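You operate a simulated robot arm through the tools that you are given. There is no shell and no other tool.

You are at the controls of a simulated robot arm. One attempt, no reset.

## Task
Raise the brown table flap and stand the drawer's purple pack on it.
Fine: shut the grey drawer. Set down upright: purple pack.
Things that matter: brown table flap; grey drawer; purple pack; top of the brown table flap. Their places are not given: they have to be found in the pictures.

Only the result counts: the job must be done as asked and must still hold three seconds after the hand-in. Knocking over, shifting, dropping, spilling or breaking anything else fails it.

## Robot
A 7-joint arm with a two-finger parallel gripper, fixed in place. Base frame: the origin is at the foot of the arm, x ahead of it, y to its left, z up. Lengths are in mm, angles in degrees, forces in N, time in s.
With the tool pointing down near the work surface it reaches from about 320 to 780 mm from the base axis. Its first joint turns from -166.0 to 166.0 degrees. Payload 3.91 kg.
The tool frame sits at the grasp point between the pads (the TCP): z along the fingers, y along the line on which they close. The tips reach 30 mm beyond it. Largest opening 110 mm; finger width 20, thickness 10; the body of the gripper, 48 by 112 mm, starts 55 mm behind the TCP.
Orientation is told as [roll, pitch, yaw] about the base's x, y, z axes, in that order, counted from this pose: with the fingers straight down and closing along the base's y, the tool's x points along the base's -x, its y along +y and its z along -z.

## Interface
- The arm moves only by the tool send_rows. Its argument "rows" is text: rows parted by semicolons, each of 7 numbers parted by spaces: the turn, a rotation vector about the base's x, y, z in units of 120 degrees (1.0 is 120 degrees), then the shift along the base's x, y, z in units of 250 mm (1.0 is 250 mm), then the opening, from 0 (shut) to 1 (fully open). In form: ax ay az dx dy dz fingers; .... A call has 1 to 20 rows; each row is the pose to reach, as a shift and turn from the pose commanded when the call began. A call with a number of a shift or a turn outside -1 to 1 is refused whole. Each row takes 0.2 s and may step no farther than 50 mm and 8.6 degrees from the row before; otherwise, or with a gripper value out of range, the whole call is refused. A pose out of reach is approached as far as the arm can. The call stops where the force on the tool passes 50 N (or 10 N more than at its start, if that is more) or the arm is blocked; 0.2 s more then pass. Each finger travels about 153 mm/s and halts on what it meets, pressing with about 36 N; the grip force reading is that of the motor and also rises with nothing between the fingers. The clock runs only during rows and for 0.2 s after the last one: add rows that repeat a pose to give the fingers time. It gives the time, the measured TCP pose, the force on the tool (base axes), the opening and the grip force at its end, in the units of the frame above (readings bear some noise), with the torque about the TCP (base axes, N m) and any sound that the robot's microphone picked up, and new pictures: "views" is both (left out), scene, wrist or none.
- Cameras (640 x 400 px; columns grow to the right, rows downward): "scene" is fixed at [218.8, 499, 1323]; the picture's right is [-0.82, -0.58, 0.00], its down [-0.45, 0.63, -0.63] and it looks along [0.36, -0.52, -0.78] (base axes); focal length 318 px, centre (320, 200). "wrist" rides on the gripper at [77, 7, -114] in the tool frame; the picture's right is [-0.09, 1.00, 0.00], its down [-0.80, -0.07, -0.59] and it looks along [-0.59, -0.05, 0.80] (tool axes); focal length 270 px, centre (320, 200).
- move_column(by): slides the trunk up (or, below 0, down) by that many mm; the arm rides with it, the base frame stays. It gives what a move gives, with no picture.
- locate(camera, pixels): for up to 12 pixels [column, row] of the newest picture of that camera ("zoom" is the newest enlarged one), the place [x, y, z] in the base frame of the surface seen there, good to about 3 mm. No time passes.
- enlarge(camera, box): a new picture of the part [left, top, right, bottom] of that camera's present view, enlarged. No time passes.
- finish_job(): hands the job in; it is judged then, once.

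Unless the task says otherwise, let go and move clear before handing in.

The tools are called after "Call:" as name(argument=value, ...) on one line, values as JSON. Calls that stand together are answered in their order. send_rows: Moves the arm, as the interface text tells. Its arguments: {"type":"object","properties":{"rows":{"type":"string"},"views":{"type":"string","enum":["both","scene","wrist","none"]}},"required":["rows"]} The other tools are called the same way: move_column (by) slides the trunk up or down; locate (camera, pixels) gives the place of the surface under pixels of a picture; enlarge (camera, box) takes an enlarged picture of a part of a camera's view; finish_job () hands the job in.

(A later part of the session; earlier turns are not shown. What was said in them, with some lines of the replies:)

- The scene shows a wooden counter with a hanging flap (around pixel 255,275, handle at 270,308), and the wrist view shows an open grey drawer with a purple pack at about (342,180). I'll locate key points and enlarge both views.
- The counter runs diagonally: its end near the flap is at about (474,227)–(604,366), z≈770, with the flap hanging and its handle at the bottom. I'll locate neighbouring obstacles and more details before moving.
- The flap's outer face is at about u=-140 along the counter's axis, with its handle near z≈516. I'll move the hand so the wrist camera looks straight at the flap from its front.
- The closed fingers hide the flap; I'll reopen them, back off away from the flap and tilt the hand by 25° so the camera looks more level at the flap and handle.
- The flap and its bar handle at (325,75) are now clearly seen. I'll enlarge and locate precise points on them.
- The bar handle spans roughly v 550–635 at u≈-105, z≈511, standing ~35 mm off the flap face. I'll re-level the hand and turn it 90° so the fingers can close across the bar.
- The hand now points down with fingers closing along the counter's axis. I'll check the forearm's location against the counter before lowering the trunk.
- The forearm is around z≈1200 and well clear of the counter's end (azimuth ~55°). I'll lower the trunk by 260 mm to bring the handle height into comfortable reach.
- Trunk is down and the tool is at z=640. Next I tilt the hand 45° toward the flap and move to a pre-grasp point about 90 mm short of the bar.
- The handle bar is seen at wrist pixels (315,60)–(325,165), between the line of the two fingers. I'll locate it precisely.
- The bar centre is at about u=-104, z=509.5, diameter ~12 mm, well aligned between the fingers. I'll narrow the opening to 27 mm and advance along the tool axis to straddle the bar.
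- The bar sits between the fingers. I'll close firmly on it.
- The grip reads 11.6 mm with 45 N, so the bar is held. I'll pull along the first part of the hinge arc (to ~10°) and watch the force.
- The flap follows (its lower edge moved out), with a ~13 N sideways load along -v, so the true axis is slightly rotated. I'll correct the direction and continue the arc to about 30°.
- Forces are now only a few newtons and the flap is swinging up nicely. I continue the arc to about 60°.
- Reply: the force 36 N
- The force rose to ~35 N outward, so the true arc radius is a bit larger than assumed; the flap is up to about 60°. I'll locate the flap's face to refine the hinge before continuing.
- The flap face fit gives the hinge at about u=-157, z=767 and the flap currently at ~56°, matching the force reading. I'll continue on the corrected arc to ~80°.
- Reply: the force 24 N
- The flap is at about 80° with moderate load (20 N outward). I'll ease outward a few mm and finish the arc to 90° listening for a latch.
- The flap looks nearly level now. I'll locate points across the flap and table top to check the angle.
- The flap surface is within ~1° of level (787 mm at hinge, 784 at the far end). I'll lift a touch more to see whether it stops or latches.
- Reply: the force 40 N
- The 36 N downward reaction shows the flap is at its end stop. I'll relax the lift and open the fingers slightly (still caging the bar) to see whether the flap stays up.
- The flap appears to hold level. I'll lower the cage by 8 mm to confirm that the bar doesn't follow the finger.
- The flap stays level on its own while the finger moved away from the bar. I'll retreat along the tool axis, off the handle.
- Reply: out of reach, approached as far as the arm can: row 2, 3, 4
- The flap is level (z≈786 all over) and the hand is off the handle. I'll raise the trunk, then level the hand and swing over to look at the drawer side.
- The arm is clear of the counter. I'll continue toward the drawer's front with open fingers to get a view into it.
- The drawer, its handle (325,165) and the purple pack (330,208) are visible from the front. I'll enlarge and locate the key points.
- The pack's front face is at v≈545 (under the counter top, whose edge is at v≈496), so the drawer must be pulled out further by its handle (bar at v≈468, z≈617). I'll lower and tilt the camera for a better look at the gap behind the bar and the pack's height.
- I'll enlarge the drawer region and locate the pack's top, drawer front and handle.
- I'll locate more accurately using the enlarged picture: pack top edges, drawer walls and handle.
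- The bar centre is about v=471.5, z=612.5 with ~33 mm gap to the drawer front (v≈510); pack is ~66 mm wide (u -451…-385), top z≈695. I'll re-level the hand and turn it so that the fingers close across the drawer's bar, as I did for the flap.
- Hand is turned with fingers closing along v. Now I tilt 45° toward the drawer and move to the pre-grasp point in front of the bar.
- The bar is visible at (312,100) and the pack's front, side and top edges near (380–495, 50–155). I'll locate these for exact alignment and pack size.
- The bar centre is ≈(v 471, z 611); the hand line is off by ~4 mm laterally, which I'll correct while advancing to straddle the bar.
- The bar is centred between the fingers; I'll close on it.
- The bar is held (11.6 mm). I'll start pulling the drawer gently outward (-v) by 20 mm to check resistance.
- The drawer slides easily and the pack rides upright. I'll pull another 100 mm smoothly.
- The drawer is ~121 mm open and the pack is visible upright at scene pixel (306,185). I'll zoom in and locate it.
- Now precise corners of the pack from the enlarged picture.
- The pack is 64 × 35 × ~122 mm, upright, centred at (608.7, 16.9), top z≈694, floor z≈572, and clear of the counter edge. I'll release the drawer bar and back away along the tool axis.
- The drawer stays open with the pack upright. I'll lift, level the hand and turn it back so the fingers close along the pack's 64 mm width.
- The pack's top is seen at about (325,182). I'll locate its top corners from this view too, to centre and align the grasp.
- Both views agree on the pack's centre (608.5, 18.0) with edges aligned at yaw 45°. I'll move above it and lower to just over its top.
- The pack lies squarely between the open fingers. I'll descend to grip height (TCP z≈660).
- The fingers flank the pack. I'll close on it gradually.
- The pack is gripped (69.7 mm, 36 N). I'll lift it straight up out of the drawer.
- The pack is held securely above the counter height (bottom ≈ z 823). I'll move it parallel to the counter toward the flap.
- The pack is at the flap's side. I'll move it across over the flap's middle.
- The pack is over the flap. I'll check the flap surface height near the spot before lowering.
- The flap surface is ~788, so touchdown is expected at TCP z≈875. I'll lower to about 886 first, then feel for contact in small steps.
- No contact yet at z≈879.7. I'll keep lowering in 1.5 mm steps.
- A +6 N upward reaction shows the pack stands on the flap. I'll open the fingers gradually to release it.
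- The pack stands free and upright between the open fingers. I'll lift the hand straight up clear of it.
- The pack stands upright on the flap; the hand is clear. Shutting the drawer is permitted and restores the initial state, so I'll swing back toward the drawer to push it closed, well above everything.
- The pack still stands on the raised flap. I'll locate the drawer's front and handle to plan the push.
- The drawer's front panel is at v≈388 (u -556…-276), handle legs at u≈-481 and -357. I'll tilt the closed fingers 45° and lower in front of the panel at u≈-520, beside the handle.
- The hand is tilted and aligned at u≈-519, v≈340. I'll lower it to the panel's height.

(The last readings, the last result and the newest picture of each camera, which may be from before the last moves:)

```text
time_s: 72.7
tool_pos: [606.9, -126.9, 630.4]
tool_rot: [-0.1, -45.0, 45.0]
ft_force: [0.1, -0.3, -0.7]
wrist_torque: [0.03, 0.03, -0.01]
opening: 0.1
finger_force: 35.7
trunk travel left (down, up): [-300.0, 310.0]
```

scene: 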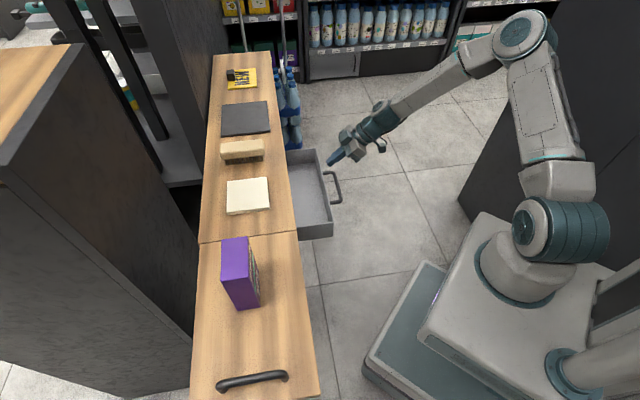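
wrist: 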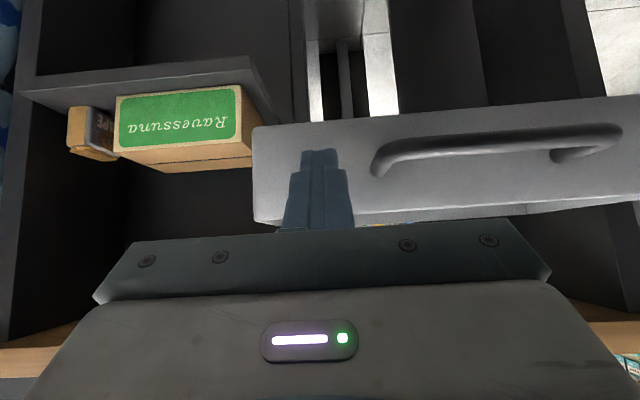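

The closed fingertips are in front of the drawer panel, left of the handle. I'll push inward 60 mm and check.

Call:
send_rows(rows="0 0 0 0.0282 0.0284 0 0; 0 0 0 0.0564 0.0567 0 0; 0 0 0 0.079 0.0794 0 0; 0 0 0 0.1015 0.1021 0 0; 0 0 0 0.1241 0.1248 0 0; 0 0 0 0.1466 0.1475 0 0; 0 0 0 0.1692 0.1702 0 0; 0 0 0 0.1692 0.1702 0 0", views="both")

```text
time_s: 74.5
tool_pos: [649.0, -82.4, 629.9]
tool_rot: [0.0, -45.0, 45.0]
ft_force: [1.0, 0.1, 0.6]
wrist_torque: [0.0, 0.0, -0.02]
opening: 0.2
finger_force: 35.9
trunk travel left (down, up): [-300.0, 310.0]
```

scene: 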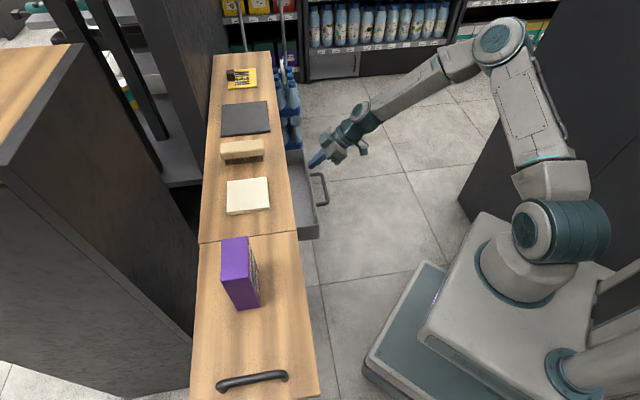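
wrist: 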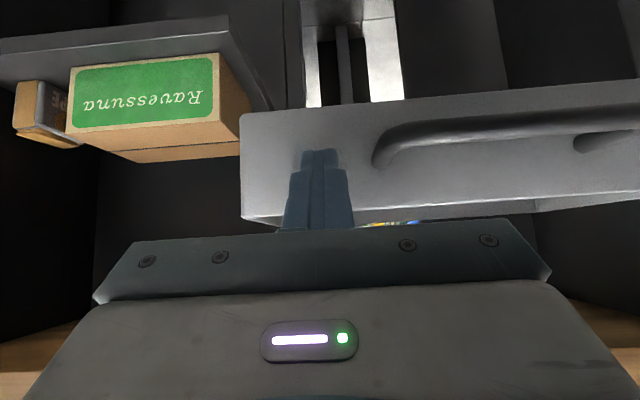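

The drawer slides in easily. I'll push a further 80 mm.

Call:
send_rows(rows="0 0 0 0.0226 0.0227 0 0; 0 0 0 0.0479 0.0482 0 0; 0 0 0 0.0733 0.0737 0 0; 0 0 0 0.0987 0.0993 0 0; 0 0 0 0.1241 0.1248 0 0; 0 0 0 0.1495 0.1503 0 0; 0 0 0 0.1748 0.1758 0 0; 0 0 0 0.1974 0.1985 0 0; 0 0 0 0.2143 0.2155 0 0; 0 0 0 0.2256 0.2269 0 0; 0 0 0 0.2256 0.2269 0 0", views="both")

```text
time_s: 76.9
tool_pos: [706.1, -26.9, 631.0]
tool_rot: [0.0, -45.0, 45.0]
ft_force: [-0.2, 0.8, 0.4]
wrist_torque: [-0.01, -0.01, 0.03]
opening: 0.0
finger_force: 35.7
trunk travel left (down, up): [-300.0, 310.0]
```

scene: 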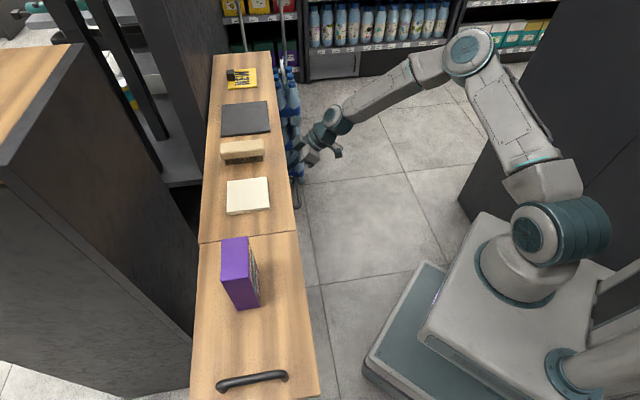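
wrist: 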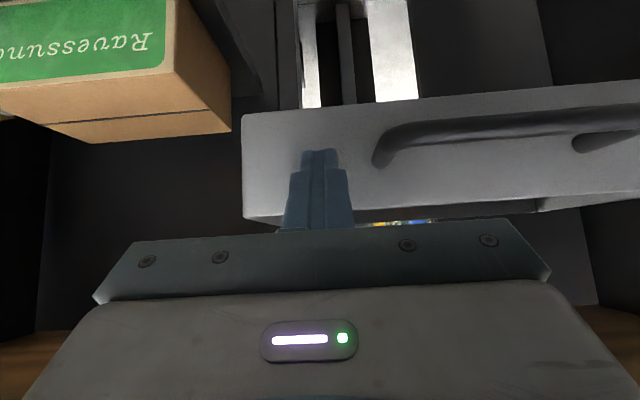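

The drawer is almost fully in (panel ≈ v 501). I'll push the last millimetres in small steps until it stops or reaches its original place.

Call:
send_rows(rows="0 0 0 0.0085 0.0085 0 0; 0 0 0 0.017 0.017 0 0; 0 0 0 0.0226 0.0227 0 0; 0 0 0 0.0254 0.0255 0 0; 0 0 0 0.0254 0.0255 0 0", views="wrist")

Call:
locate(camera="wrist", pixels=[[262, 150], [280, 120], [360, 180], [420, 190], [560, 170], [470, 125]])

```text
time_s: 77.9
tool_pos: [708.4, -27.1, 629.8]
tool_rot: [0.2, -44.5, 45.0]
ft_force: [-30.8, -24.7, 12.1]
wrist_torque: [-0.33, 0.01, 0.12]
opening: 0.0
finger_force: 36.2
trunk travel left (down, up): [-300.0, 310.0]
stopped in row 5: the force on the tool passed its limit at 53 N (the readings are from after the stop); the commanded pose is now the measured one
```

wrist: 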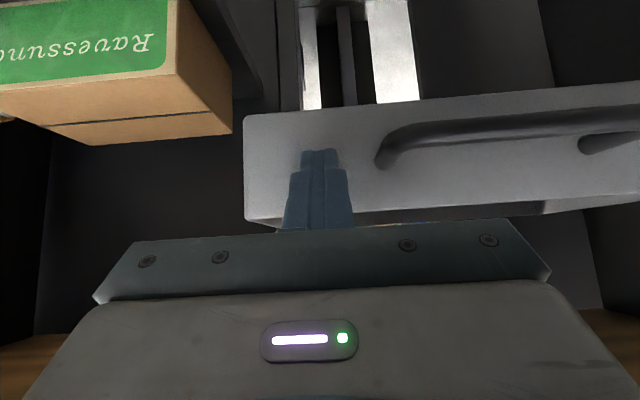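

```text
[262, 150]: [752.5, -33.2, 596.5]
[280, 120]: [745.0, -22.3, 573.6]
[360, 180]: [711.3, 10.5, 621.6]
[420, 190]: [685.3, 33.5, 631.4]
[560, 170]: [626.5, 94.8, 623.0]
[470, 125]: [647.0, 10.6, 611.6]
```

The panel is at v≈510 again and pushed against its stop — the drawer is shut. I'll back the hand straight out and raise it.

Call:
send_rows(rows="0 0 0 -0.03 -0.03 0 0; 0 0 0 -0.12 -0.12 0 0; 0 0 0 -0.24 -0.24 0 0; 0 0 0 -0.36 -0.36 0.06 0; 0 0 0 -0.44 -0.44 0.18 0; 0 0 0 -0.48 -0.48 0.34 0; 0 0 0 -0.48 -0.48 0.5 0; 0 0 0 -0.48 -0.48 0.66 0; 0 0 0 -0.48 -0.48 0.82 0; 0 0 0 -0.48 -0.48 0.82 0", views="both")

```text
time_s: 80.1
tool_pos: [589.2, -142.8, 833.9]
tool_rot: [0.3, -44.5, 45.2]
ft_force: [0.2, -0.6, 0.5]
wrist_torque: [-0.01, 0.03, 0.01]
opening: 0.3
finger_force: 35.9
trunk travel left (down, up): [-300.0, 310.0]
```

scene: 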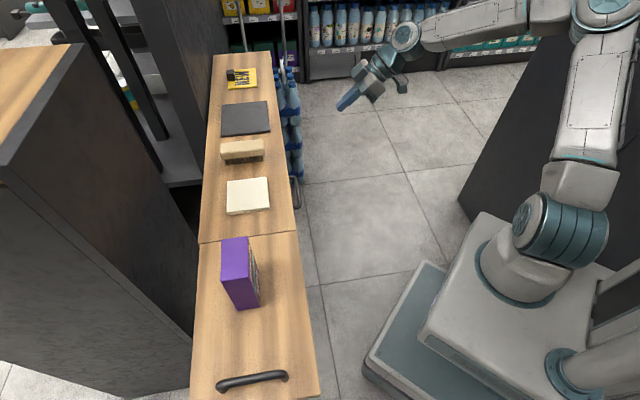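
wrist: 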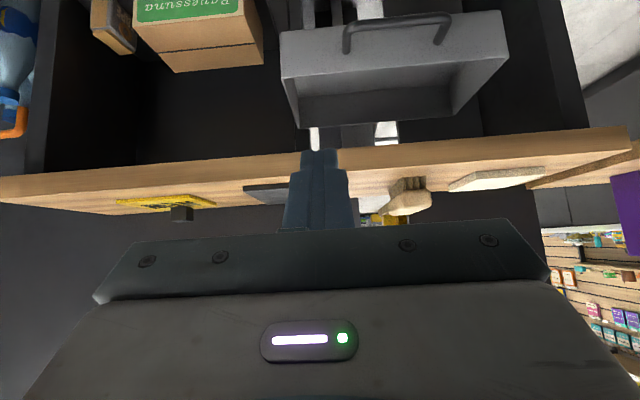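

The drawer is shut, the pack stands on the flap and the hand is clear. I'll verify the flap's level and the pack's uprightness before handing in.

Call:
enlarge(camera="scene", box=[180, 210, 330, 400])

Call:
locate(camera="scene", pixels=[[205, 255], [290, 243], [205, 310], [290, 310], [205, 370], [305, 365], [223, 242], [246, 240], [232, 280], [255, 270], [240, 306], [260, 300]])

```text
2.11 times, centred on (255, 305) of scene
```

zoom: 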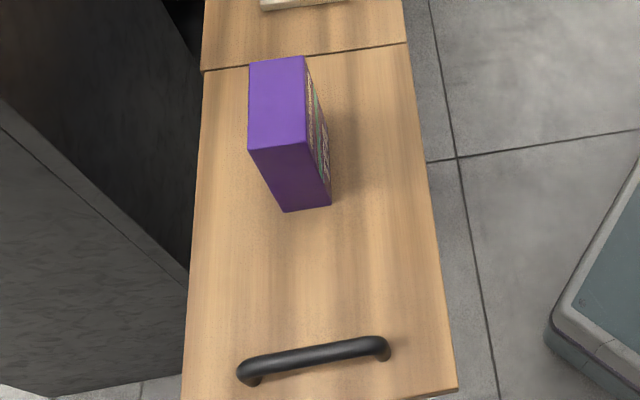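

```text
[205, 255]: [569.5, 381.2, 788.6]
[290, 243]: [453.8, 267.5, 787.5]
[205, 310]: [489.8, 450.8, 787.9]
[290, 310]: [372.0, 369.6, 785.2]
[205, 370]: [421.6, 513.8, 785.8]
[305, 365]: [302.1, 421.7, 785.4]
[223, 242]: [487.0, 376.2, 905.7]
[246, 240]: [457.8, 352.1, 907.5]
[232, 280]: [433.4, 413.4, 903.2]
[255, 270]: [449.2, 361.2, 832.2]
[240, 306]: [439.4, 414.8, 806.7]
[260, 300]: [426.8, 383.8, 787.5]
```

The flap is level (z 785–788 throughout). The pack stands upright with its top at about 905, and it has held for about 15 s since I released it. The drawer is shut and the hand is clear, so I'm handing in.

Call:
finish_job()

```text
The job is handed in.
```

The brown flap is raised and the purple pack is standing upright on it. I've handed the job in; no verdict has come back yet.

- **Flap:** it is level to within about 3 mm along its length. It stays up on its own, apparently against an end stop; I heard no latch click.
- **Pack:** it sits near the middle of the flap's width, towards the hinge. It had stood on its own for about 15 seconds when I handed in.
- **Drawer:** I had to pull it out about 120 mm to reach the pack, then pushed it back in until it stopped, in its original position.
- **Surroundings:** nothing else was touched, and the items on the counter look unmoved. The hand is clear of everything.
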